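You operate a simulated robot arm through the tools that you are given. There is no shell and no other tool. Be economical: measure what you need, move in short steps, check, and stop when the job is done.

You are at the controls of a simulated two-armed robot. One attempt, no reset.

TASK
Close the eyewash case door. Press the red stop button three times. Fetch the eyewash bottle from the top of the packing table and stand it on top of the white reel there. Fetch the blue chain brush and set it on top of the grey belts box on the top of the packing table. Take the green dauber and leave it on the top of the lift platform. Press the bay one button three times. Press the counter button three times. Put one of the steel blocks from the top of the wide green belt on top of the brown carton there. Pick up the job card labelled "meadow" from the top of the wide green belt with one hand, pass it to the other hand and put it on the top of the packing table. The order is free. Set down upright: eyewash bottle, green dauber.

It is judged by the outcome, as a careful person would: the job done as asked, and still so three seconds after it is handed in. It fails if anything else is knocked over, pushed out of place, dropped, spilled or broken.

THE ROBOT
Two 7-joint arms with two-finger grippers on one trunk, on a base that drives. Base frame: it is fixed to the floor where the robot stands at the start and does not move with it; the origin is under the middle of the robot, x ahead of it, y to its left, z up. Lengths are in cm, angles in rad, forces in N, time in s.
The left shoulder is at the start at [6, 17.9, 128], the right one opposite. With the tool pointing down near the work surface each hand reaches from about 10 to 58 cm from the robot's upright axis, wherever it stands, measured 20 degrees to its own side. Places, roughly: bay one button [1060, -1040, 80]; blue chain brush (11x6x10 cm) [850, -980, 80]; carton [975, -750, 75]; counter button [1110, -1010, 100]; eyewash bottle [850, -950, 100]; eyewash case door [70, 10, 150]; green dauber (4x4x5 cm) [830, -980, 80]; grey belts box [875, -975, 75]; job card [975, -775, 75]; red stop button [920, -770, 80]; steel block [975, -775, 75]; top of the lift platform [920, -1000, 40]; top of the packing table [860, -980, 80]; white reel (17x17x6 cm) [860, -960, 80]. Payload 1.96 kg a hand.
Tool frame (each hand has its own): the origin (TCP) lies between the finger pads and is the grasp point; the fingertips stand 2 cm ahead of it; z points along the fingers, y is the line along which they close. Largest opening 7.2 cm; the body of the gripper starts 3.8 cm behind the TCP.
Orientation is that of the tool frame in the base frame, as [roll, pitch, yaw] about the fixed x, y, z axes, in that order (R = Rz(yaw) Ry(pitch) Rx(roll)). With the fingers straight down and closing along the base's y, the tool's x points along the base's -x, its y along +y and its z along -z.

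THE INTERFACE
- The arms move only by the tool arm_command. It takes "left_commands", "right_commands" or both (then of equal length, played together; a hand with none holds still); each is a list of rows, each a list of 6 numbers: the shift along the base's x, y, z in units of 50 mm (1.0 is 50 mm), then the turn, a rotation vector about the base's x, y, z in units of 5 degrees (1.0 is 5 degrees). In form: [[tx, ty, tz, ax, ay, az], ...]. A call has 1 to 20 rows; each row shifts and turns the commanded pose from where the row before left it. "left_fingers" and "right_fingers" are, for a hand that has rows, the gripper command, from -1 (shut) to 1 (fully open), values between in proportion, set as the call begins (left out, the last holds). A call with a number of a shift or a turn outside -1 to 1 is refused whole. A row lasts 0.2 s, in which the tool goes at most 5 cm and 0.15 rad; a call with a longer step from one row to the next is refused whole, and so is a gripper value outside its range. A pose out of reach is approached as far as the arm can. The call stops where the force on the tool passes 40 N (or 10 N more than at its start, if that is more) or the arm is blocked; 0.2 s more then pass. The fingers move at their own pace (about 15.3 cm/s each) and stop on an object; they squeeze with about 29 N. The grip force told is the motor's: it shows also when the fingers shut on nothing. Time passes only in rows, and 0.2 s behind the last, so rows that do not move let the fingers close. The reply holds the time, the measured pose of the TCP, the force on the tool along the base axes, the opening and the grip force, in the units named above and with some noise, with the torque about the TCP (base axes, N m) and any sound that the robot's microphone picked up.
- Cameras (640 x 400 px; columns grow to the right, rows downward): "scene" is now at [3.91, -0.24, 183.9]; the picture's right is [0.05, -1.00, 0.00], its down [-0.66, -0.03, -0.75] and it looks along [0.75, 0.04, -0.66] (base axes); focal length 289 px, centre (320, 200). "left" rides on the left gripper at [7.1, -1.9, -8.2] in its tool frame; the picture's right is [0.26, 0.97, 0.00], its down [-0.67, 0.18, -0.72] and it looks along [-0.69, 0.19, 0.70] (tool axes); focal length 280 px, centre (320, 200). "right" rides on the right gripper at [7.1, 1.9, -8.2] in its tool frame; the picture's right is [-0.26, 0.97, 0.00], its down [-0.67, -0.18, -0.72] and it looks along [-0.69, -0.19, 0.70] (tool axes); focal length 280 px, centre (320, 200). There is no depth. A picture from a camera that has moved, and an enlarged one, comes with that camera's place and axes in the base frame and with its lens. The place of the scene camera against the robot may be out by one fixed shift of up to 1.8 cm in any direction.
- snapshot(camera): a new picture of that camera. No time passes.
- raise_lower(by): slides the trunk up (or, below 0, down) by that many cm; the arms and the scene camera ride with it, the base frame stays. It gives what a move gives, with no picture.
- steer(legs): drives the robot by 1 to 6 legs, each [ahead, left, turn to the left] in cm, cm and rad, along the robot's own axes; the way and the turn of a leg run together, so that a leg with both is an arc; at most 150 cm and 3.142 rad a leg. The arms and the cameras ride along, it lands a little off, and it stops where it bumps. It gives what a move gives.
- head_to(pan, tilt): turns the head with the scene camera to pan (to the left, within 1.501 rad either way) and tilt (down, from -0.506 to 1.204), counted from straight ahead of the robot. It gives what a move gives.
- close_up(camera, box): a new picture of the part [left, top, right, bottom] of that camera's present view, enlarged. No time passes.
- close_job(): hands the job in; it is judged then, once.

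Work in short steps. Places have to be worked out from the pictures, the camera data and where the tool is seen: move nearer, look again, correct. Check each grasp and each placing, and mend what went wrong. You have 217 turns and 208 pictures in all, those below and enlarged ones among them. Open the grippers and draw the arms clear of the work before you hand the job in, unless the task says otherwise.

The tools are called as name(argument=value, ...) on one line, values as JSON. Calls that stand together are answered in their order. arm_command: Moves the arms, as the interface text tells. Its arguments: {"type":"object","properties":{"left_commands":{"type":"array","items":{"type":"array","items":{"type":"number"}}},"left_fingers":{"type":"number"},"right_commands":{"type":"array","items":{"type":"array","items":{"type":"number"}}},"right_fingers":{"type":"number"}},"required":[]} The other tools are called the same way: raise_lower (by) slides the trunk up or down; steer (legs) drives the base; head_to (pan, tilt) turns the head that bears the scene camera; snapshot (camera) takes a picture; close_up (camera, box) takes an enlarged picture of a part of a camera's view; close_job () hands the job in.

At the start:

```text
time: 0.0
left_ee_pos: [34.92, 26.76, 100.08]
left_ee_rot: [-3.141, 0.0, 3.14]
left_contact_force: [0.6, 0.1, -0.1]
left_wrist_torque: [0.01, -0.01, 0.0]
left_width: 7.2
left_grasp_force: 0.1
right_ee_pos: [33.21, -7.17, 99.91]
right_ee_rot: [-3.14, 0.001, -3.141]
right_contact_force: [-0.1, 0.0, 0.3]
right_wrist_torque: [0.0, -0.01, -0.02]
right_width: 7.19
right_grasp_force: 0.1
trunk travel left (down, up): [-92.5, 6.5]
robot x, y, heading: [-0.35, 0.13, -0.005]
head pan, tilt: [0.049, 0.721]
```

scene: 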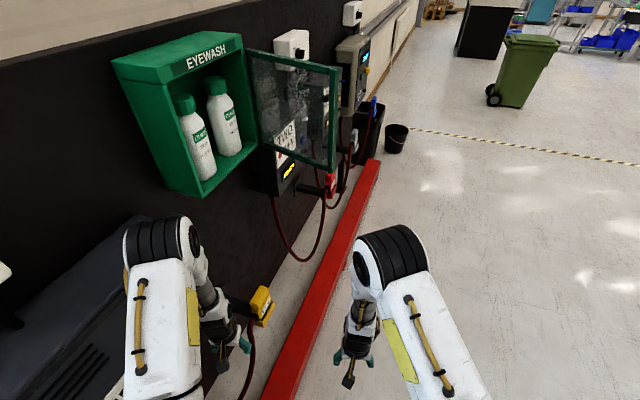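
right: 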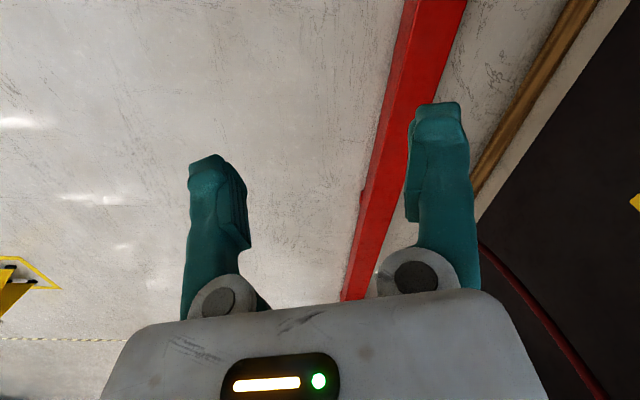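
left: 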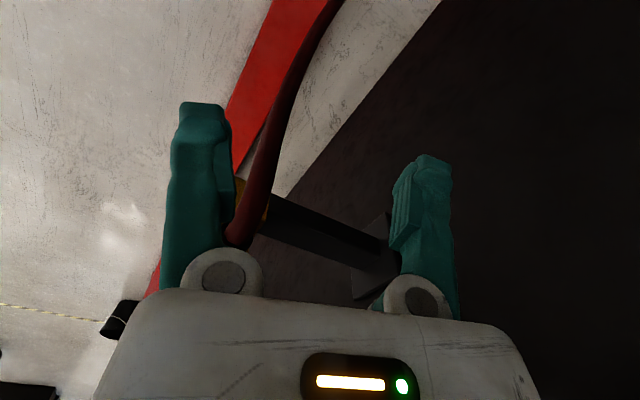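

The door stands open, hinged on its far side. I'll look closer to work out its geometry.

head_to(pan=0.2, tilt=0.45)

snapshot(camera="scene")

close_up(camera="scene", box=[120, 100, 440, 300])

```text
time: 0.8
left_ee_pos: [34.95, 26.87, 100.03]
left_ee_rot: [3.14, 0.001, -3.141]
left_contact_force: [0.6, 0.3, 0.4]
left_wrist_torque: [0.0, 0.03, 0.02]
left_width: 7.23
left_grasp_force: 0.1
right_ee_pos: [33.33, -7.2, 100.04]
right_ee_rot: [-3.139, -0.001, -3.142]
right_contact_force: [0.1, -0.4, 0.3]
right_wrist_torque: [0.0, 0.03, 0.03]
right_width: 7.21
right_grasp_force: 0.0
trunk travel left (down, up): [-92.5, 6.5]
robot x, y, heading: [-0.31, 0.03, -0.001]
head pan, tilt: [0.201, 0.45]
```

```text
204 pictures are left
camera scene: at [4.5, 1.19, 186.29], right [0.2, -0.98, 0.0], down [-0.43, -0.09, -0.9], along [0.88, 0.18, -0.44], focal length 289 px, centre (320, 200)
```

scene: 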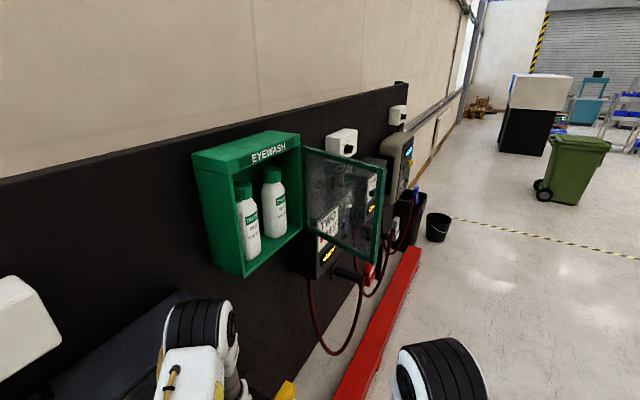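

```text
2.00 times, centred on (280, 200) of scene
camera zoom: at [4.5, 1.19, 186.29], right [0.2, -0.98, 0.0], down [-0.43, -0.09, -0.9], along [0.88, 0.18, -0.44], focal length 578 px, centre (400, 200)
```

zoom: 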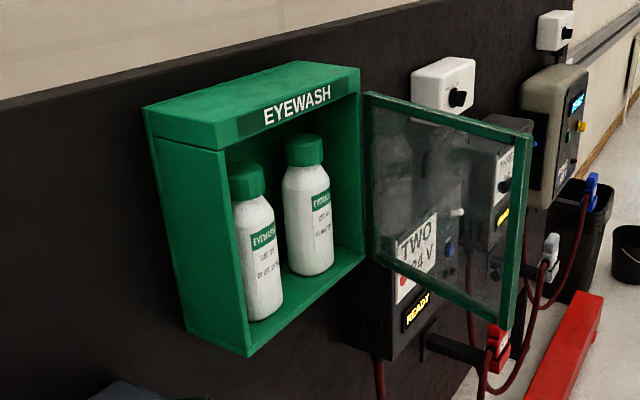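

The door is open about 70°, hinge near (77,21), free edge near (61,-1), z≈140–165. I'll shift the robot right so the left arm can sweep the door from its outer side.

steer(legs=[[0, -35, 0]])

snapshot(camera="scene")

```text
time: 3.0
left_ee_pos: [34.86, -7.91, 99.94]
left_ee_rot: [-3.141, 0.001, 3.139]
left_contact_force: [0.1, -0.8, 0.4]
left_wrist_torque: [-0.01, 0.0, 0.02]
left_width: 7.2
left_grasp_force: 0.0
right_ee_pos: [33.16, -42.0, 100.16]
right_ee_rot: [-3.14, 0.0, -3.14]
right_contact_force: [0.1, -1.5, 1.2]
right_wrist_torque: [0.01, 0.01, -0.01]
right_width: 7.2
right_grasp_force: 0.1
trunk travel left (down, up): [-92.5, 6.5]
robot x, y, heading: [0.23, -34.91, 0.002]
head pan, tilt: [0.201, 0.45]
```

```text
202 pictures are left
camera scene: at [4.51, -33.54, 186.29], right [0.2, -0.98, 0.0], down [-0.43, -0.09, -0.9], along [0.88, 0.18, -0.44], focal length 289 px, centre (320, 200)
```

scene: 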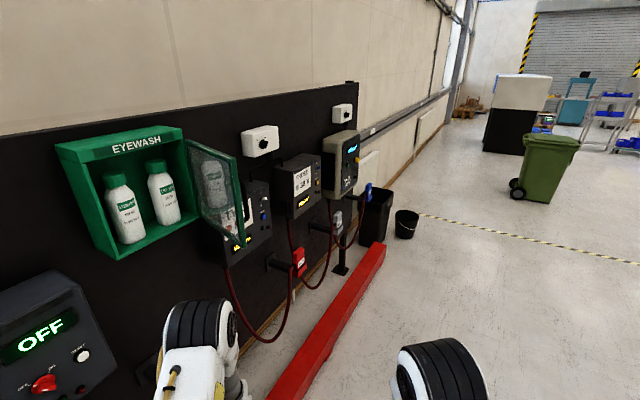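

Triangulated: free edge near (66,-1), z 138–165. I'll drive ahead 10 cm and raise the left hand, turning its fingers forward, clear of the door.

steer(legs=[[10, 0, 0]])

arm_command(left_commands=[[0, -0.1, 0.58, 0, -1, 0], [0, -0.1, 0.58, 0, -1, 0], [0, -0.1, 0.58, 0, -1, 0], [0, -0.1, 0.58, 0, -1, 0], [0, -0.1, 0.58, 0, -1, 0], [0, -0.1, 0.58, 0, -1, 0], [0, -0.1, 0.58, 0, -1, 0], [0, -0.1, 0.58, 0, -1, 0], [0, -0.1, 0.58, 0, -1, 0], [0, -0.1, 0.58, 0, -1, 0], [0, -0.1, 0.58, 0, -1, 0], [0, -0.1, 0.58, 0, -1, 0], [0, -0.1, 0.58, 0, -1, 0], [0, -0.1, 0.58, 0, -1, 0], [0, -0.1, 0.58, 0, -1, 0], [0, -0.1, 0.58, 0, -1, 0], [0, -0.1, 0.58, 0, -1, 0], [0, -0.1, 0.58, 0, -1, 0]], left_fingers=-1)

snapshot(camera="scene")

```text
time: 4.2
left_ee_pos: [44.79, -7.98, 99.99]
left_ee_rot: [-3.14, 0.0, 3.141]
left_contact_force: [-0.2, -0.1, -0.3]
left_wrist_torque: [-0.01, 0.02, -0.01]
left_width: 7.22
left_grasp_force: 0.1
right_ee_pos: [42.98, -42.11, 99.99]
right_ee_rot: [-3.14, 0.002, 3.14]
right_contact_force: [0.5, -1.0, 1.2]
right_wrist_torque: [-0.01, 0.0, -0.02]
right_width: 7.21
right_grasp_force: 0.1
trunk travel left (down, up): [-92.5, 6.5]
robot x, y, heading: [10.14, -35.12, -0.001]
head pan, tilt: [0.201, 0.45]
```

```text
time: 8.0
left_ee_pos: [56.35, -13.97, 148.04]
left_ee_rot: [-0.038, 1.569, -0.04]
left_contact_force: [0.4, -0.9, -0.3]
left_wrist_torque: [-0.02, 0.0, 0.03]
left_width: 0.0
left_grasp_force: 29.2
left hand out of reach, approached as far as the arm can: row 5, 6, 7, 8, 9, 10, 11, 12, 13, 15, 16, 18
right_ee_pos: [43.1, -41.98, 99.97]
right_ee_rot: [-3.141, 0.002, -3.14]
right_contact_force: [-0.7, -0.5, 0.5]
right_wrist_torque: [0.03, 0.02, -0.01]
right_width: 7.18
right_grasp_force: 0.0
trunk travel left (down, up): [-92.5, 6.5]
robot x, y, heading: [10.26, -34.74, 0.002]
head pan, tilt: [0.201, 0.45]
```

```text
201 pictures are left
camera scene: at [14.33, -33.79, 186.3], right [0.2, -0.98, 0.0], down [-0.43, -0.09, -0.9], along [0.88, 0.18, -0.43], focal length 289 px, centre (320, 200)
```

scene: 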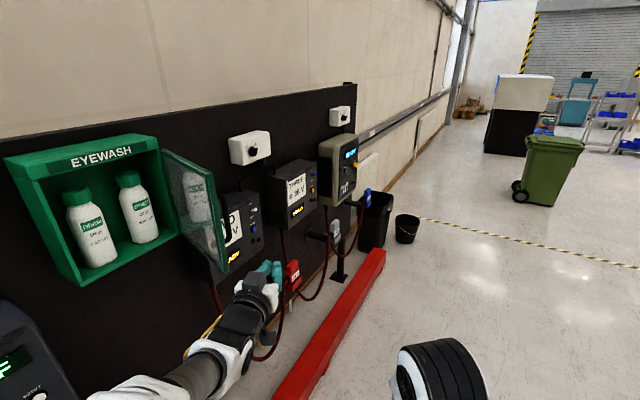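

The hand points forward at (56,-14,148), right of the door. Next I'll advance it past the free edge while yawing left, then check.

arm_command(left_commands=[[0.4, 0, 0.06, 0, 0, 1], [0.4, 0, 0.06, 0, 0, 1], [0.4, 0, 0.06, 0, 0, 1], [0.4, 0, 0.06, 0, 0, 1], [0.4, 0.1, 0.06, 0, 0, 1], [0.4, 0.2, 0.06, 0, 0, 1], [0.4, 0.2, 0, 0, 0, 0], [0.2, 0.2, 0, 0, 0, 0]])

snapshot(camera="scene")

snapshot(camera="left")

```text
time: 9.8
left_ee_pos: [71.51, -10.5, 149.63]
left_ee_rot: [-2.516, 1.57, -1.99]
left_contact_force: [-0.3, -0.2, -0.4]
left_wrist_torque: [0.03, 0.02, -0.03]
left_width: 0.0
left_grasp_force: 28.6
right_ee_pos: [43.19, -42.2, 100.07]
right_ee_rot: [-3.14, 0.002, 3.141]
right_contact_force: [0.1, -0.7, -0.5]
right_wrist_torque: [-0.01, -0.01, 0.01]
right_width: 7.21
right_grasp_force: 0.0
trunk travel left (down, up): [-92.5, 6.5]
robot x, y, heading: [9.9, -35.22, 0.001]
head pan, tilt: [0.201, 0.45]
```

```text
200 pictures are left
camera scene: at [14.51, -33.67, 186.29], right [0.2, -0.98, 0.0], down [-0.43, -0.09, -0.9], along [0.88, 0.18, -0.44], focal length 289 px, centre (320, 200)
```

scene: 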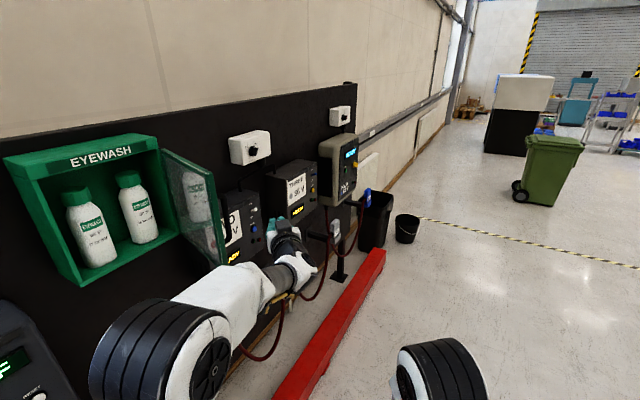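

```text
199 pictures are left
camera left: at [65.41, -16.17, 142.63], right [-0.48, 0.84, -0.26], down [-0.71, -0.2, 0.67], along [0.51, 0.51, 0.69], focal length 280 px, centre (320, 200)
```

left: 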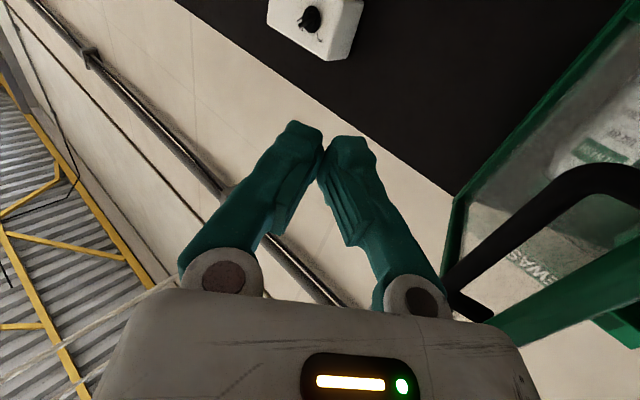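

There's a handle on the outer face; I'll go a bit higher and sweep left along the door's arc.

arm_command(left_commands=[[0, 0.1, 0.5, 0, 0, 0], [0, 0.1, 0.5, 0, 0, 0], [0, 0.3, 0.2, 0, 0, 0], [0, 0.3, 0, 0, 0, 0], [-0.05, 0.3, 0, 0, 0, 0], [-0.1, 0.3, 0, 0, 0, 0], [-0.1, 0.3, 0, 0, 0, 0], [-0.2, 0.3, 0, 0, 0, 0], [-0.2, 0.3, 0, 0, 0, 0], [-0.2, 0.3, 0, 0, 0, 0], [-0.2, 0.3, 0, 0, 0, 0], [-0.2, 0.3, 0, 0, 0, 0]])

snapshot(camera="scene")

```text
time: 12.4
left_ee_pos: [65.11, 5.5, 155.78]
left_ee_rot: [1.485, 1.57, 2.008]
left_contact_force: [-0.1, -0.7, -0.3]
left_wrist_torque: [-0.01, 0.03, -0.01]
left_width: 0.0
left_grasp_force: 28.8
right_ee_pos: [43.11, -42.05, 99.98]
right_ee_rot: [-3.139, 0.002, -3.141]
right_contact_force: [-1.1, 0.5, -0.3]
right_wrist_torque: [-0.01, 0.02, 0.02]
right_width: 7.2
right_grasp_force: 0.2
trunk travel left (down, up): [-92.5, 6.5]
robot x, y, heading: [10.19, -35.13, -0.003]
head pan, tilt: [0.201, 0.45]
```

```text
198 pictures are left
camera scene: at [14.33, -33.72, 186.3], right [0.2, -0.98, 0.0], down [-0.43, -0.09, -0.9], along [0.88, 0.18, -0.43], focal length 289 px, centre (320, 200)
```

scene: 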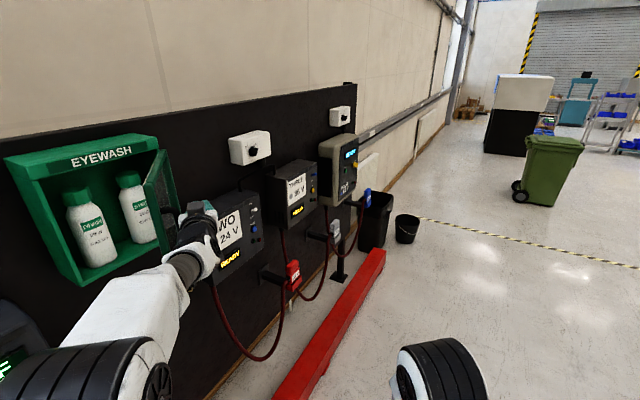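

The door is swinging shut. I continue pushing.

arm_command(left_commands=[[-0.1, 0.35, 0, 0, 0, 0], [-0.1, 0.35, 0, 0, 0, 0], [-0.05, 0.35, 0, 0, 0, 0], [-0.05, 0.35, 0, 0, 0, 0], [0, 0.35, 0, 0, 0, 0], [0, 0.35, 0, 0, 0, 0], [0, 0.35, 0, 0, 0, 0], [0, 0.35, 0, 0, 0, 0]])

snapshot(camera="scene")

```text
time: 14.2
left_ee_pos: [63.85, 19.64, 155.68]
left_ee_rot: [-2.32, 1.57, -1.799]
left_contact_force: [0.4, -1.1, 0.2]
left_wrist_torque: [0.03, 0.01, -0.01]
left_width: 0.01
left_grasp_force: 29.3
right_ee_pos: [43.19, -42.09, 99.94]
right_ee_rot: [-3.14, -0.001, -3.141]
right_contact_force: [0.0, -0.5, 0.5]
right_wrist_torque: [-0.01, -0.01, -0.05]
right_width: 7.19
right_grasp_force: 0.1
trunk travel left (down, up): [-92.5, 6.5]
robot x, y, heading: [10.4, -35.16, -0.008]
head pan, tilt: [0.201, 0.45]
```

```text
197 pictures are left
camera scene: at [14.52, -33.56, 186.29], right [0.2, -0.98, 0.0], down [-0.43, -0.09, -0.9], along [0.88, 0.18, -0.44], focal length 289 px, centre (320, 200)
```

scene: 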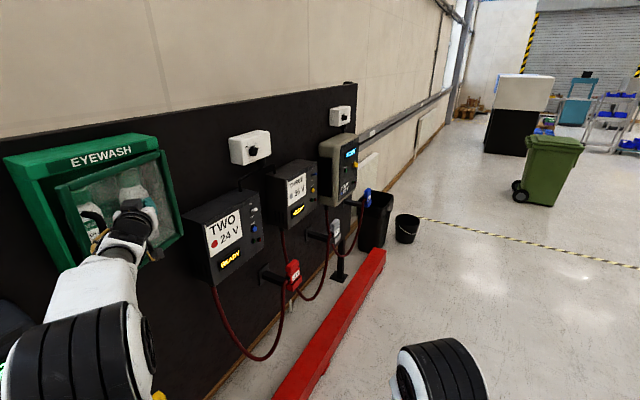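

Nearly closed; push gently until resistance.

arm_command(left_commands=[[-0.08, 0.25, 0, 0, 0, 0], [-0.08, 0.25, 0, 0, 0, 0], [-0.05, 0.25, 0, 0, 0, 0], [0, 0.25, 0, 0, 0, 0], [0, 0.2, 0, 0, 0, 0], [0, 0.2, 0, 0, 0, 0], [0, 0.2, 0, 0, 0, 0], [0, 0.2, 0, 0, 0, 0]])

snapshot(camera="scene")

```text
time: 15.3
left_ee_pos: [62.7, 23.37, 155.85]
left_ee_rot: [2.551, 1.568, 3.058]
left_contact_force: [-5.7, -25.3, -1.4]
left_wrist_torque: [-0.01, 0.04, 0.03]
left_width: 0.0
left_grasp_force: 28.6
right_ee_pos: [42.88, -42.68, 100.03]
right_ee_rot: [3.139, 0.002, 3.138]
right_contact_force: [-0.5, 0.9, 0.0]
right_wrist_torque: [0.0, -0.03, 0.02]
right_width: 7.2
right_grasp_force: 0.0
trunk travel left (down, up): [-92.5, 6.5]
robot x, y, heading: [9.76, -35.21, -0.001]
head pan, tilt: [0.201, 0.45]
stopped in row 5 (left hand): the force on the tool passed its limit at 44 N (the readings are from after the stop); the commanded pose is now the measured one
```

```text
196 pictures are left
camera scene: at [13.86, -34.64, 186.33], right [0.2, -0.98, 0.0], down [-0.42, -0.08, -0.9], along [0.88, 0.18, -0.43], focal length 289 px, centre (320, 200)
```

scene: 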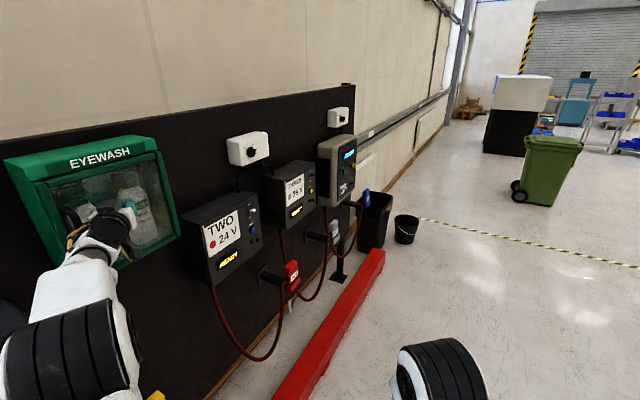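

Door seems shut with firm resistance. I retract the hand and check.

arm_command(left_commands=[[-0.2, -0.6, 0, 0, 0, 0], [-0.3, -0.8, 0, 0, 0, -1], [-0.3, -1, 0, 0, 0, -1], [-0.2, -1, 0, 0, 0, -1], [-0.2, -1, 0, 0, 0, -1], [0, -1, 0, 0, 0, -1], [0, -1, 0, 0, 0, -1]])

snapshot(camera="scene")

close_up(camera="scene", box=[0, 100, 240, 300])

```text
refused: row 3 steps farther than a row can; nothing moved
```

```text
195 pictures are left
camera scene: at [13.86, -34.64, 186.33], right [0.2, -0.98, 0.0], down [-0.42, -0.08, -0.9], along [0.88, 0.18, -0.43], focal length 289 px, centre (320, 200)
```

scene: 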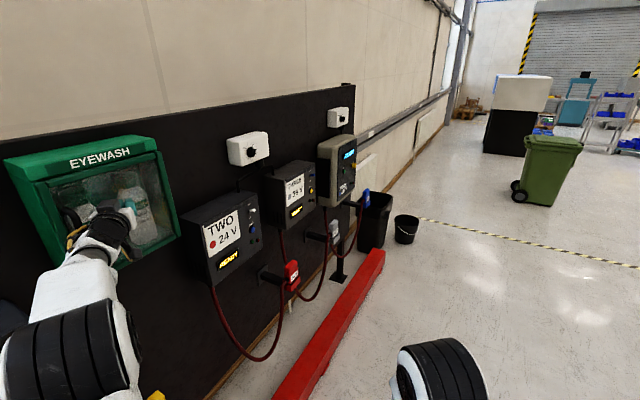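

```text
2.00 times, centred on (120, 200) of scene
camera zoom: at [13.86, -34.64, 186.33], right [0.2, -0.98, 0.0], down [-0.42, -0.08, -0.9], along [0.88, 0.18, -0.43], focal length 578 px, centre (720, 200)
```

zoom: 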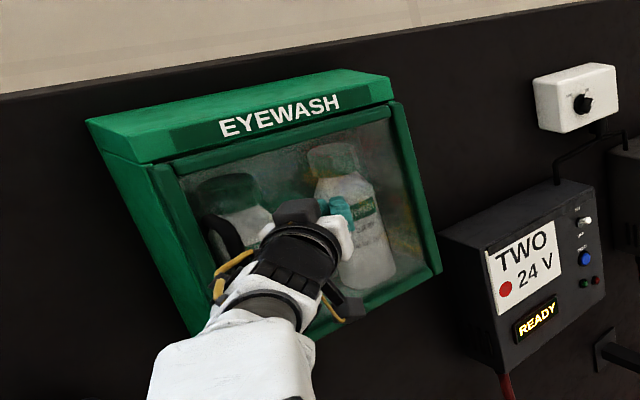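

It was refused for step size; I retract with smaller steps.

arm_command(left_commands=[[-0.1, -0.6, 0, 0, 0, 0], [-0.1, -0.8, 0, 0, 0, -1], [-0.1, -0.9, 0, 0, 0, -1], [-0.1, -0.9, 0, 0, 0, -1], [0, -0.9, 0, 0, 0, -1], [0, -0.9, 0, 0, 0, -1], [0, -0.9, 0, 0, 0, -1]])

close_up(camera="scene", box=[0, 100, 240, 300])

```text
time: 16.9
left_ee_pos: [61.04, -5.09, 155.34]
left_ee_rot: [-2.971, 1.561, -2.978]
left_contact_force: [-1.0, 0.1, 0.1]
left_wrist_torque: [0.0, 0.01, -0.01]
left_width: 0.01
left_grasp_force: 29.1
right_ee_pos: [43.12, -42.2, 100.0]
right_ee_rot: [-3.14, -0.001, 3.138]
right_contact_force: [0.5, 0.1, 1.0]
right_wrist_torque: [0.04, 0.0, 0.02]
right_width: 7.2
right_grasp_force: 0.0
trunk travel left (down, up): [-92.5, 6.5]
robot x, y, heading: [10.06, -34.89, 0.002]
head pan, tilt: [0.201, 0.45]
```

```text
2.00 times, centred on (120, 200) of scene
camera zoom: at [14.44, -33.86, 186.3], right [0.2, -0.98, 0.0], down [-0.43, -0.09, -0.9], along [0.88, 0.18, -0.44], focal length 578 px, centre (720, 200)
```

zoom: 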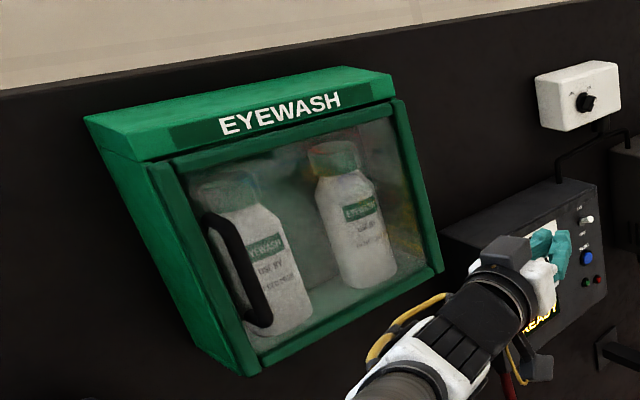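

The door is fully closed. I return the left hand to its downward travel pose.

arm_command(left_commands=[[-0.18, -0.05, -0.61, 0, 1, 0], [-0.18, -0.05, -0.61, 0, 1, 0], [-0.18, -0.05, -0.61, 0, 1, 0], [-0.18, -0.05, -0.61, 0, 1, 0], [-0.18, -0.05, -0.61, 0, 1, 0], [-0.18, -0.05, -0.61, 0, 1, 0], [-0.18, -0.05, -0.61, 0, 1, 0], [-0.18, -0.05, -0.61, 0, 1, 0], [-0.18, -0.05, -0.61, 0, 1, 0], [-0.18, -0.05, -0.61, 0, 1, 0], [-0.18, -0.05, -0.61, 0, 1, 0], [-0.18, -0.05, -0.61, 0, 1, 0], [-0.18, -0.05, -0.61, 0, 1, 0], [-0.18, -0.05, -0.61, 0, 1, 0], [-0.18, -0.05, -0.61, 0, 1, 0], [-0.18, -0.05, -0.61, 0, 1, 0], [-0.18, -0.05, -0.61, 0, 1, 0], [-0.18, -0.05, -0.61, 0, 1, 0]], left_fingers=1)

steer(legs=[[-20, -30, 0], [0, 0, -0.7]])

head_to(pan=0, tilt=0.3)

snapshot(camera="scene")

```text
time: 20.7
left_ee_pos: [44.61, -9.38, 100.3]
left_ee_rot: [-3.135, -0.013, -3.138]
left_contact_force: [0.0, 0.0, 0.5]
left_wrist_torque: [0.0, 0.01, 0.01]
left_width: 7.18
left_grasp_force: 0.0
right_ee_pos: [43.26, -42.22, 99.97]
right_ee_rot: [-3.139, -0.002, 3.14]
right_contact_force: [0.6, -0.4, -0.1]
right_wrist_torque: [-0.02, -0.03, 0.04]
right_width: 7.19
right_grasp_force: 0.0
trunk travel left (down, up): [-92.5, 6.5]
robot x, y, heading: [9.58, -34.98, 0.0]
head pan, tilt: [0.201, 0.45]
```

```text
time: 24.9
left_ee_pos: [32.96, -67.82, 100.42]
left_ee_rot: [-3.135, -0.009, 2.444]
left_contact_force: [0.8, -0.8, 0.6]
left_wrist_torque: [-0.05, 0.01, 0.0]
left_width: 7.19
left_grasp_force: 0.0
right_ee_pos: [10.7, -92.09, 99.96]
right_ee_rot: [-3.141, 0.0, 2.442]
right_contact_force: [-0.2, -0.6, -0.2]
right_wrist_torque: [-0.02, 0.0, 0.01]
right_width: 7.2
right_grasp_force: 0.0
trunk travel left (down, up): [-92.5, 6.5]
robot x, y, heading: [-9.81, -65.67, -0.697]
head pan, tilt: [0.201, 0.45]
```

```text
time: 25.6
left_ee_pos: [32.81, -67.87, 100.44]
left_ee_rot: [-3.135, -0.008, 2.445]
left_contact_force: [0.9, 0.5, 0.1]
left_wrist_torque: [0.0, -0.02, 0.02]
left_width: 7.21
left_grasp_force: 0.1
right_ee_pos: [10.7, -91.95, 99.82]
right_ee_rot: [-3.138, -0.001, 2.443]
right_contact_force: [0.6, -2.0, -0.5]
right_wrist_torque: [0.0, 0.02, 0.02]
right_width: 7.21
right_grasp_force: 0.0
trunk travel left (down, up): [-92.5, 6.5]
robot x, y, heading: [-10.17, -65.05, -0.701]
head pan, tilt: [0.0, 0.3]
```

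```text
192 pictures are left
camera scene: at [-5.98, -67.91, 187.68], right [-0.64, -0.77, 0.0], down [-0.23, 0.19, -0.96], along [0.73, -0.61, -0.3], focal length 289 px, centre (320, 200)
```

scene: 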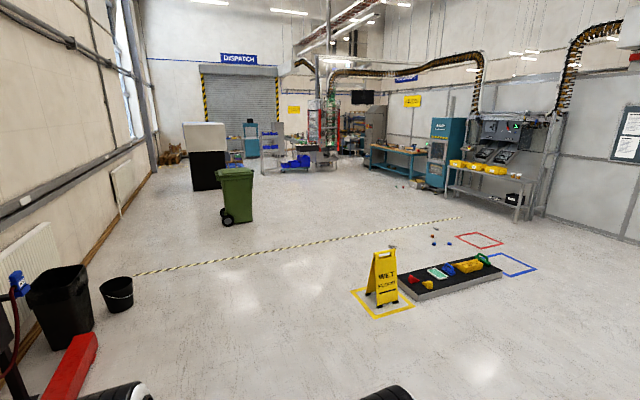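

The far work area lies ahead; a wet-floor mat is near (150,-280), so I go around its left via (300,-270).

steer(legs=[[0, 0, 0.117], [150, 0, 0], [150, 0, 0], [72, 0, 0], [0, 0, -0.32]])

snapshot(camera="scene")

```text
time: 45.2
left_ee_pos: [342.02, -281.81, 100.48]
left_ee_rot: [-3.137, -0.008, 2.236]
left_contact_force: [0.3, 0.3, 0.2]
left_wrist_torque: [0.05, 0.0, -0.03]
left_width: 7.19
left_grasp_force: 0.0
right_ee_pos: [315.26, -300.79, 100.04]
right_ee_rot: [-3.14, 0.001, 2.233]
right_contact_force: [0.4, -0.2, 0.5]
right_wrist_torque: [-0.01, -0.01, 0.01]
right_width: 7.21
right_grasp_force: 0.0
trunk travel left (down, up): [-92.5, 6.5]
robot x, y, heading: [300.38, -270.26, -0.906]
head pan, tilt: [0.0, 0.3]
```

```text
191 pictures are left
camera scene: at [304.07, -273.42, 187.69], right [-0.79, -0.62, 0.0], down [-0.18, 0.23, -0.96], along [0.59, -0.75, -0.3], focal length 289 px, centre (320, 200)
```

scene: 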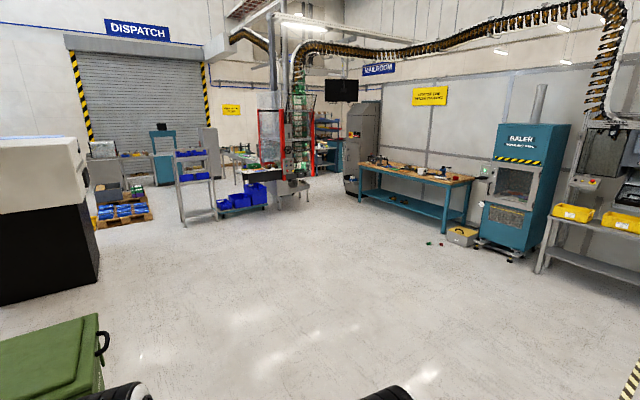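

The packing area is straight ahead, behind the wooden bench. I drive 380 cm closer.

steer(legs=[[150, 0, 0], [150, 0, 0], [80, 0, 0]])

snapshot(camera="scene")

close_up(camera="scene", box=[160, 60, 480, 260])

```text
time: 63.5
left_ee_pos: [578.6, -578.05, 100.58]
left_ee_rot: [-3.135, -0.009, 2.257]
left_contact_force: [0.4, 0.3, -0.3]
left_wrist_torque: [-0.02, 0.01, -0.02]
left_width: 7.22
left_grasp_force: 0.1
right_ee_pos: [552.37, -597.53, 99.92]
right_ee_rot: [-3.139, 0.001, 2.255]
right_contact_force: [0.0, -0.1, -0.1]
right_wrist_torque: [0.01, -0.01, 0.02]
right_width: 7.21
right_grasp_force: 0.1
trunk travel left (down, up): [-92.5, 6.5]
robot x, y, heading: [537.28, -567.17, -0.884]
head pan, tilt: [0.0, 0.3]
```

```text
190 pictures are left
camera scene: at [540.6, -570.45, 187.69], right [-0.78, -0.63, 0.0], down [-0.19, 0.23, -0.96], along [0.6, -0.74, -0.3], focal length 289 px, centre (320, 200)
```

scene: 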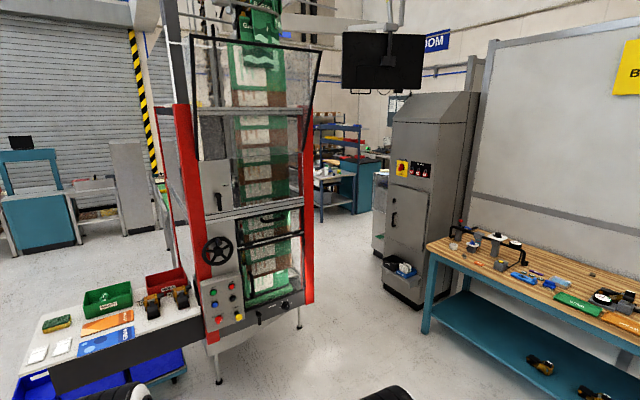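

```text
2.00 times, centred on (320, 160) of scene
camera zoom: at [540.6, -570.45, 187.69], right [-0.78, -0.63, 0.0], down [-0.19, 0.23, -0.96], along [0.6, -0.74, -0.3], focal length 578 px, centre (320, 280)
```

zoom: 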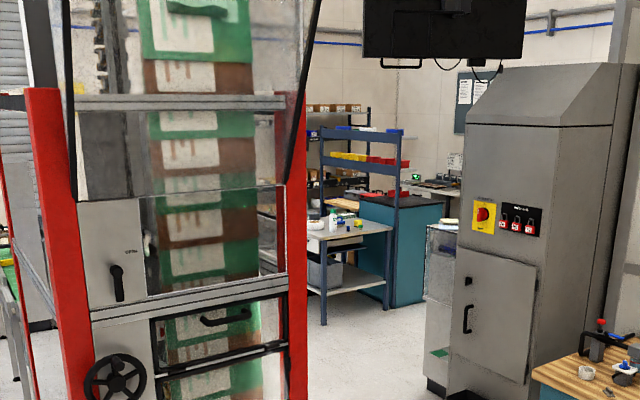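

The packing table is further on through the gap between the red-framed machine and the grey cabinet. I drive into the gap's middle near (643,-755).

steer(legs=[[0, 0, -0.175], [140, 0, 0], [75, 0, 0.15]])

snapshot(camera="scene")

```text
time: 74.8
left_ee_pos: [688.2, -763.23, 100.47]
left_ee_rot: [-3.135, -0.009, 2.239]
left_contact_force: [-0.9, 0.1, 0.6]
left_wrist_torque: [-0.01, 0.07, 0.0]
left_width: 7.2
left_grasp_force: 0.0
right_ee_pos: [661.53, -782.15, 99.87]
right_ee_rot: [-3.141, 0.001, 2.233]
right_contact_force: [-0.2, 0.0, 0.3]
right_wrist_torque: [-0.04, 0.0, 0.01]
right_width: 7.2
right_grasp_force: 0.0
trunk travel left (down, up): [-92.5, 6.5]
robot x, y, heading: [647.08, -751.42, -0.909]
head pan, tilt: [0.0, 0.3]
```

```text
188 pictures are left
camera scene: at [650.32, -754.8, 187.69], right [-0.79, -0.62, 0.0], down [-0.18, 0.23, -0.96], along [0.59, -0.75, -0.3], focal length 289 px, centre (320, 200)
```

scene: 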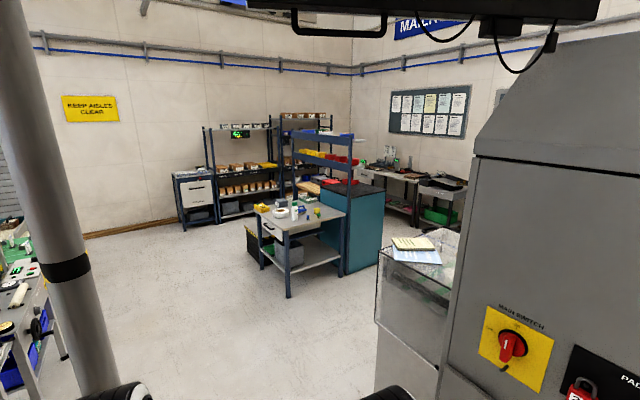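

The packing table is ahead (front corner ≈ (816,-920)); cabinet close on the right. I move ahead and to the left and look from nearer.

steer(legs=[[110, 50, 0], [30, 0, -0.1]])

head_to(pan=0, tilt=0.55)

snapshot(camera="scene")

head_to(pan=1, tilt=0.55)

snapshot(camera="scene")

```text
time: 82.7
left_ee_pos: [811.93, -847.96, 100.48]
left_ee_rot: [-3.134, -0.007, 2.135]
left_contact_force: [-0.4, -0.3, -0.6]
left_wrist_torque: [-0.04, -0.02, 0.01]
left_width: 7.2
left_grasp_force: 0.1
right_ee_pos: [783.5, -864.17, 100.02]
right_ee_rot: [-3.14, 0.001, 2.132]
right_contact_force: [0.1, 0.1, -0.1]
right_wrist_torque: [-0.01, -0.01, 0.0]
right_width: 7.19
right_grasp_force: 0.1
trunk travel left (down, up): [-92.5, 6.5]
robot x, y, heading: [772.05, -832.31, -1.008]
head pan, tilt: [0.0, 0.3]
```

```text
time: 83.4
left_ee_pos: [811.95, -848.05, 100.36]
left_ee_rot: [-3.134, -0.008, 2.137]
left_contact_force: [0.3, 0.0, 0.7]
left_wrist_torque: [0.04, 0.01, 0.03]
left_width: 7.18
left_grasp_force: 0.0
right_ee_pos: [783.49, -864.26, 99.92]
right_ee_rot: [-3.141, 0.0, 2.133]
right_contact_force: [0.6, 0.0, 0.5]
right_wrist_torque: [0.05, 0.02, 0.0]
right_width: 7.2
right_grasp_force: 0.1
trunk travel left (down, up): [-92.5, 6.5]
robot x, y, heading: [772.3, -832.48, -1.007]
head pan, tilt: [0.0, 0.55]
```

```text
187 pictures are left
camera scene: at [775.04, -835.61, 185.39], right [-0.85, -0.53, 0.0], down [-0.28, 0.44, -0.85], along [0.45, -0.72, -0.52], focal length 289 px, centre (320, 200)
```

scene: 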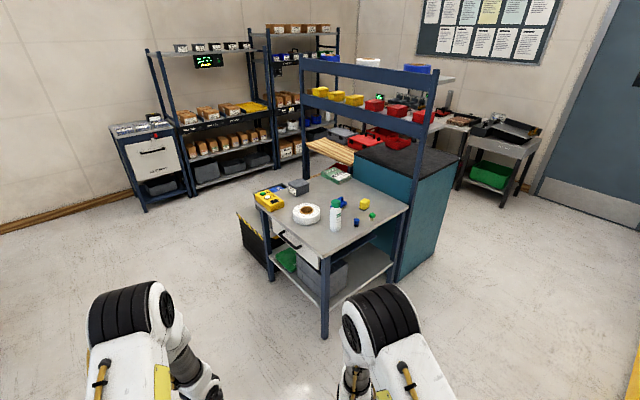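

```text
time: 84.7
left_ee_pos: [811.91, -848.01, 100.41]
left_ee_rot: [-3.136, -0.009, 2.137]
left_contact_force: [-0.2, 0.1, 0.1]
left_wrist_torque: [0.01, -0.01, 0.01]
left_width: 7.2
left_grasp_force: 0.1
right_ee_pos: [783.44, -864.19, 99.96]
right_ee_rot: [-3.139, 0.001, 2.133]
right_contact_force: [-0.3, -0.6, 0.0]
right_wrist_torque: [0.0, 0.0, 0.0]
right_width: 7.19
right_grasp_force: 0.1
trunk travel left (down, up): [-92.5, 6.5]
robot x, y, heading: [771.86, -831.84, -1.009]
head pan, tilt: [1.0, 0.55]
```

```text
186 pictures are left
camera scene: at [779.18, -828.0, 185.39], right [-0.01, -1.0, 0.0], down [-0.52, 0.0, -0.85], along [0.85, -0.01, -0.52], focal length 289 px, centre (320, 200)
```

scene: 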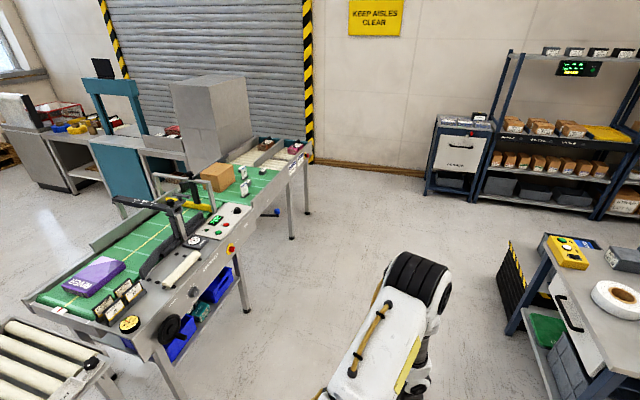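

Now I understand the layout: room is rotated about −0.29 rad; the packing table lies ahead and the green belt to the left. I first go to the belt, facing it square near x≈935.

steer(legs=[[0, 0, 0.78], [100, 0, 0], [65, 0, 0], [0, 0, 1.515]])

head_to(pan=0, tilt=0.7)

snapshot(camera="scene")

```text
time: 98.9
left_ee_pos: [918.48, -831.03, 100.38]
left_ee_rot: [-3.134, -0.011, -1.858]
left_contact_force: [-0.1, 0.2, 0.4]
left_wrist_torque: [-0.02, -0.03, 0.02]
left_width: 7.2
left_grasp_force: 0.1
right_ee_pos: [949.54, -841.91, 99.97]
right_ee_rot: [-3.14, -0.001, -1.861]
right_contact_force: [0.3, 0.0, 0.0]
right_wrist_torque: [-0.02, -0.02, -0.01]
right_width: 7.2
right_grasp_force: 0.0
trunk travel left (down, up): [-92.5, 6.5]
robot x, y, heading: [932.74, -871.41, 1.284]
head pan, tilt: [1.0, 0.55]
```

```text
time: 100.2
left_ee_pos: [918.51, -831.06, 100.46]
left_ee_rot: [-3.134, -0.009, -1.859]
left_contact_force: [-0.3, -0.8, 0.3]
left_wrist_torque: [0.0, -0.02, 0.0]
left_width: 7.18
left_grasp_force: 0.1
right_ee_pos: [949.44, -841.86, 100.0]
right_ee_rot: [-3.14, 0.0, -1.862]
right_contact_force: [0.5, 0.5, 0.1]
right_wrist_torque: [-0.03, 0.02, -0.03]
right_width: 7.21
right_grasp_force: 0.1
trunk travel left (down, up): [-92.5, 6.5]
robot x, y, heading: [932.84, -871.43, 1.283]
head pan, tilt: [0.0, 0.7]
```

```text
185 pictures are left
camera scene: at [935.19, -869.75, 184.08], right [0.96, -0.29, 0.0], down [-0.18, -0.62, -0.76], along [0.22, 0.73, -0.64], focal length 289 px, centre (320, 200)
```

scene: 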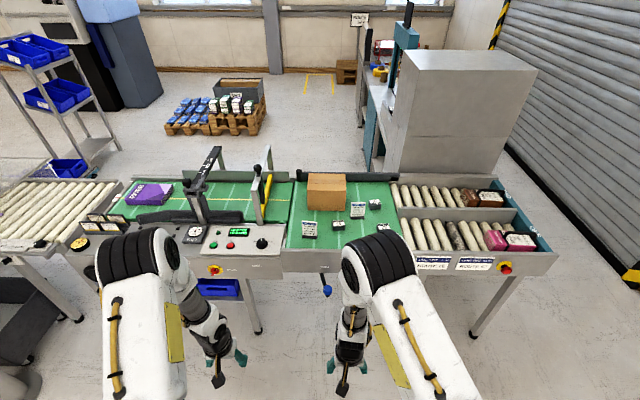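

Square to the belt. I zoom in on the belt contents and the stop button.

close_up(camera="scene", box=[280, 160, 440, 260])

close_up(camera="scene", box=[160, 200, 320, 300])

```text
4.00 times, centred on (360, 210) of scene
camera zoom: at [935.19, -869.75, 184.08], right [0.96, -0.29, 0.0], down [-0.18, -0.62, -0.76], along [0.22, 0.73, -0.64], focal length 1157 px, centre (160, 160)
```

zoom: 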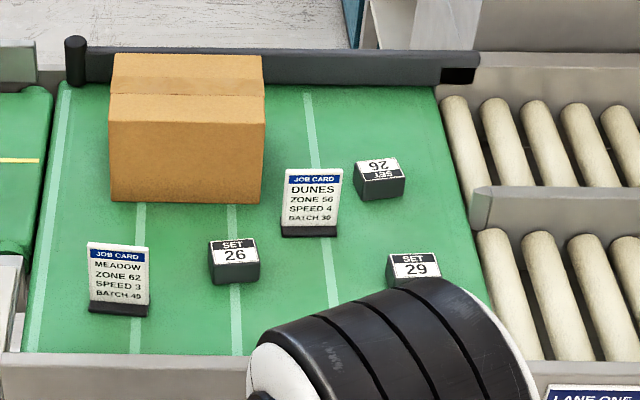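

```text
4.00 times, centred on (240, 250) of scene
camera zoom: at [935.19, -869.75, 184.08], right [0.96, -0.29, 0.0], down [-0.18, -0.62, -0.76], along [0.22, 0.73, -0.64], focal length 1157 px, centre (640, 0)
```

zoom: 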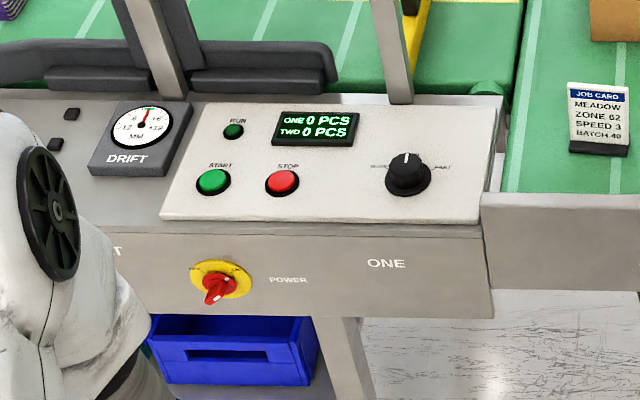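

The red STOP push button is at about (921,-771). I look down to see the robot's own base extents before driving closer.

head_to(pan=0, tilt=1.2)

snapshot(camera="scene")

```text
time: 101.1
left_ee_pos: [918.42, -831.02, 100.62]
left_ee_rot: [-3.135, -0.01, -1.858]
left_contact_force: [-0.5, 0.0, 0.3]
left_wrist_torque: [-0.01, 0.01, 0.01]
left_width: 7.22
left_grasp_force: 0.1
right_ee_pos: [949.42, -841.8, 100.05]
right_ee_rot: [-3.139, 0.0, -1.861]
right_contact_force: [0.0, -0.9, -0.3]
right_wrist_torque: [-0.01, -0.01, -0.03]
right_width: 7.2
right_grasp_force: 0.1
trunk travel left (down, up): [-92.5, 6.5]
robot x, y, heading: [932.5, -871.76, 1.285]
head pan, tilt: [0.0, 1.201]
```

```text
182 pictures are left
camera scene: at [934.38, -872.53, 180.48], right [0.96, -0.29, 0.0], down [-0.27, -0.89, -0.36], along [0.1, 0.35, -0.93], focal length 289 px, centre (320, 200)
```

scene: 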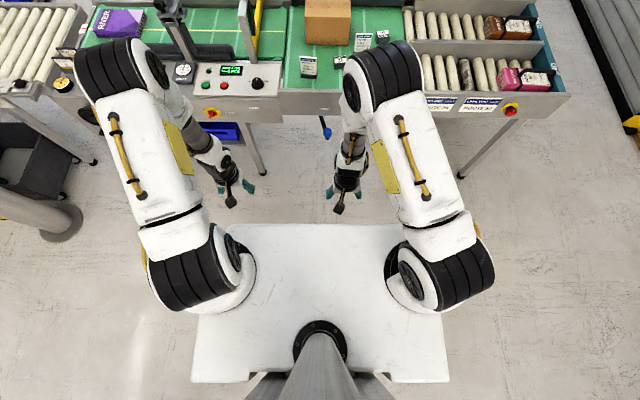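

The torso plate protrudes about 20 cm. I drive closer: 45 ahead, 30 left, so the STOP button is ~48 ahead of the axis.

steer(legs=[[35, 30, 0], [10, 0, 0]])

snapshot(camera="scene")

snapshot(camera="left")

```text
time: 104.6
left_ee_pos: [902.58, -779.44, 100.33]
left_ee_rot: [-3.134, -0.009, -1.86]
left_contact_force: [0.1, 0.7, -0.3]
left_wrist_torque: [-0.01, -0.03, -0.01]
left_width: 7.2
left_grasp_force: 0.1
right_ee_pos: [933.66, -790.2, 99.98]
right_ee_rot: [-3.14, -0.001, -1.863]
right_contact_force: [-0.5, 0.6, 0.1]
right_wrist_torque: [0.0, 0.02, -0.03]
right_width: 7.18
right_grasp_force: 0.0
trunk travel left (down, up): [-92.5, 6.5]
robot x, y, heading: [917.18, -819.64, 1.28]
head pan, tilt: [0.0, 1.201]
```

```text
181 pictures are left
camera scene: at [918.48, -820.94, 180.48], right [0.96, -0.29, 0.0], down [-0.27, -0.89, -0.36], along [0.1, 0.35, -0.93], focal length 289 px, centre (320, 200)
```

scene: 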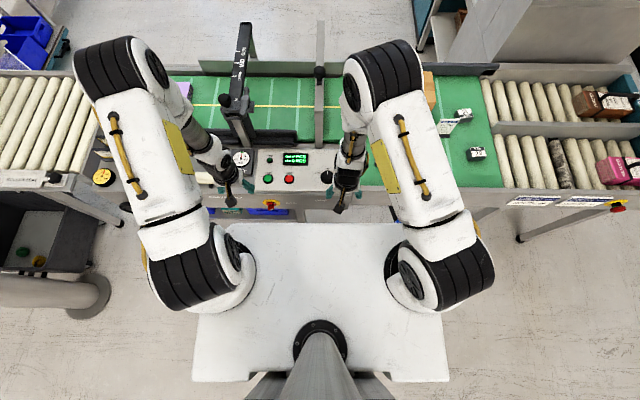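

```text
180 pictures are left
camera left: at [902.46, -786.59, 108.77], right [-1.0, 0.02, 0.0], down [0.01, 0.71, 0.71], along [0.02, 0.71, -0.71], focal length 280 px, centre (320, 200)
```

left: 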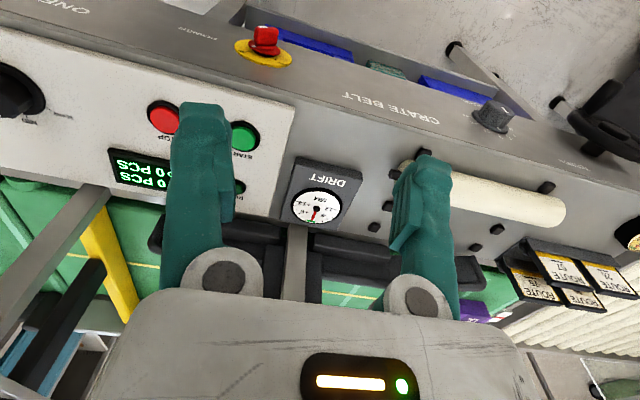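

STOP button is at (920.3,-771.4,80.4). I bring the left hand, fingers shut, above it.

arm_command(left_commands=[[0.885, 0.4, 0, 0, 0, 0], [0.885, 0.4, 0, 0, 0, 0], [0.885, 0.4, 0, 0, 0, 0], [0.885, 0.4, 0, 0, 0, 0], [0, 0, -0.8, 0, 0, 0], [0, 0, -0.8, 0, 0, 0], [0, 0, -0.8, 0, 0, 0], [0, 0, -0.3, 0, 0, 0], [0, 0, 0, 0, 0, 0]], left_fingers=-1)

snapshot(camera="left")

close_up(camera="scene", box=[200, 120, 360, 220])

```text
time: 106.6
left_ee_pos: [920.49, -771.29, 86.96]
left_ee_rot: [-3.136, -0.01, -1.857]
left_contact_force: [0.0, -0.3, -0.3]
left_wrist_torque: [-0.02, 0.03, 0.02]
left_width: 0.01
left_grasp_force: 28.7
right_ee_pos: [933.66, -790.1, 99.97]
right_ee_rot: [-3.14, 0.0, -1.864]
right_contact_force: [-0.3, -0.6, 0.4]
right_wrist_torque: [-0.03, -0.01, -0.01]
right_width: 7.23
right_grasp_force: 0.0
trunk travel left (down, up): [-92.5, 6.5]
robot x, y, heading: [917.16, -819.87, 1.282]
head pan, tilt: [0.0, 1.201]
```

```text
179 pictures are left
camera left: at [920.14, -778.53, 95.27], right [-1.0, 0.02, 0.0], down [0.01, 0.71, 0.71], along [0.02, 0.71, -0.71], focal length 280 px, centre (320, 200)
```

left: 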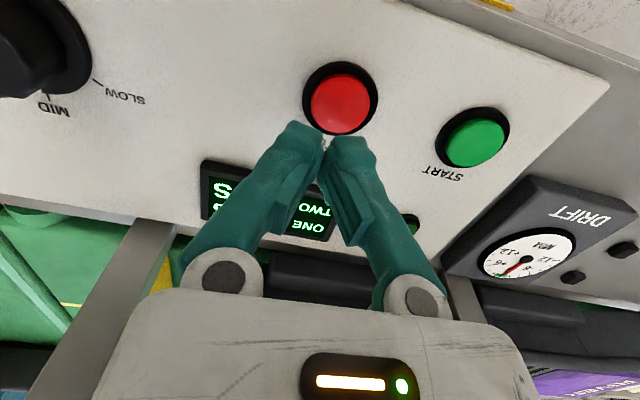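

```text
4.00 times, centred on (280, 170) of scene
camera zoom: at [918.57, -820.82, 180.48], right [0.96, -0.29, 0.0], down [-0.27, -0.89, -0.36], along [0.1, 0.35, -0.93], focal length 1157 px, centre (480, 320)
```

zoom: 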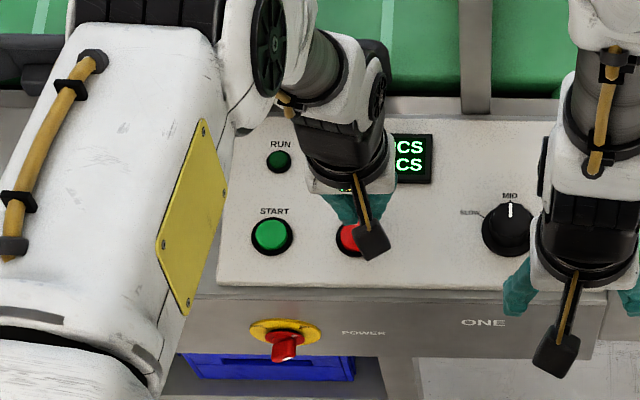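

The button is ~1 cm toward −x. Correct and press down slowly.

arm_command(left_commands=[[-0.22, 0, -0.4, 0, 0, 0], [0, 0, -0.3, 0, 0, 0], [0, 0, -0.1, 0, 0, 0], [0, 0, -0.1, 0, 0, 0], [0, 0, -0.1, 0, 0, 0], [0, 0, -0.1, 0, 0, 0], [0, 0, -0.1, 0, 0, 0]])

snapshot(camera="left")

```text
time: 107.6
left_ee_pos: [919.27, -771.43, 83.23]
left_ee_rot: [-3.135, 0.001, -1.856]
left_contact_force: [-7.1, -12.2, 38.3]
left_wrist_torque: [-0.21, 0.17, -0.09]
left_width: 0.6
left_grasp_force: 29.7
right_ee_pos: [933.55, -790.52, 100.19]
right_ee_rot: [3.141, 0.004, -1.863]
right_contact_force: [-0.2, -0.7, -0.9]
right_wrist_torque: [-0.01, -0.01, 0.03]
right_width: 7.22
right_grasp_force: 0.0
trunk travel left (down, up): [-92.5, 6.5]
robot x, y, heading: [917.25, -820.2, 1.281]
head pan, tilt: [0.0, 1.201]
heard: click
stopped in row 4 (left hand): the force on the tool passed its limit at 47 N (the readings are from after the stop); the commanded pose is now the measured one
```

```text
177 pictures are left
camera left: at [919.03, -778.69, 91.44], right [-1.0, 0.02, -0.01], down [0.01, 0.7, 0.72], along [0.02, 0.71, -0.7], focal length 280 px, centre (320, 200)
```

left: 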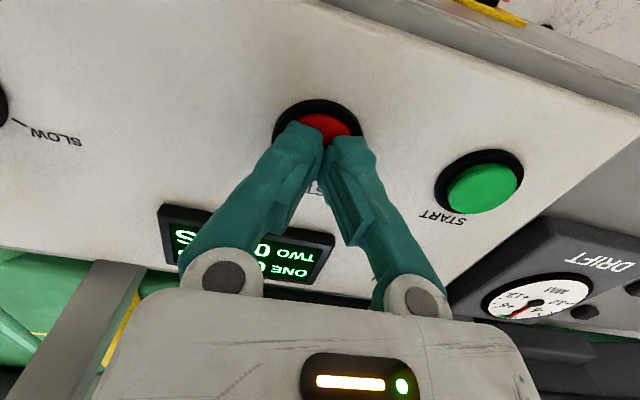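

Click heard – first press. Release and press again (slightly recentered).

arm_command(left_commands=[[0, 0, 0.4, 0, 0, 0], [0, -0.1, 0, 0, 0, 0], [0, 0, 0, 0, 0, 0], [0, 0, -0.2, 0, 0, 0], [0, 0, -0.1, 0, 0, 0], [0, 0, -0.1, 0, 0, 0], [0, 0, -0.05, 0, 0, 0], [0, 0, -0.05, 0, 0, 0], [0, 0, -0.05, 0, 0, 0]])

```text
time: 109.2
left_ee_pos: [919.38, -771.59, 83.21]
left_ee_rot: [-3.134, 0.01, -1.856]
left_contact_force: [-3.9, -9.3, 38.9]
left_wrist_torque: [-0.2, 0.16, -0.1]
left_width: 0.59
left_grasp_force: 29.7
right_ee_pos: [933.6, -790.53, 100.16]
right_ee_rot: [-3.14, 0.005, -1.863]
right_contact_force: [-0.3, -0.1, 0.5]
right_wrist_torque: [0.0, -0.04, -0.03]
right_width: 7.19
right_grasp_force: 0.2
trunk travel left (down, up): [-92.5, 6.5]
robot x, y, heading: [917.28, -820.1, 1.28]
head pan, tilt: [0.0, 1.201]
heard: click
stopped in row 8 (left hand): the force on the tool passed its limit at 54 N (the readings are from after the stop); the commanded pose is now the measured one
```

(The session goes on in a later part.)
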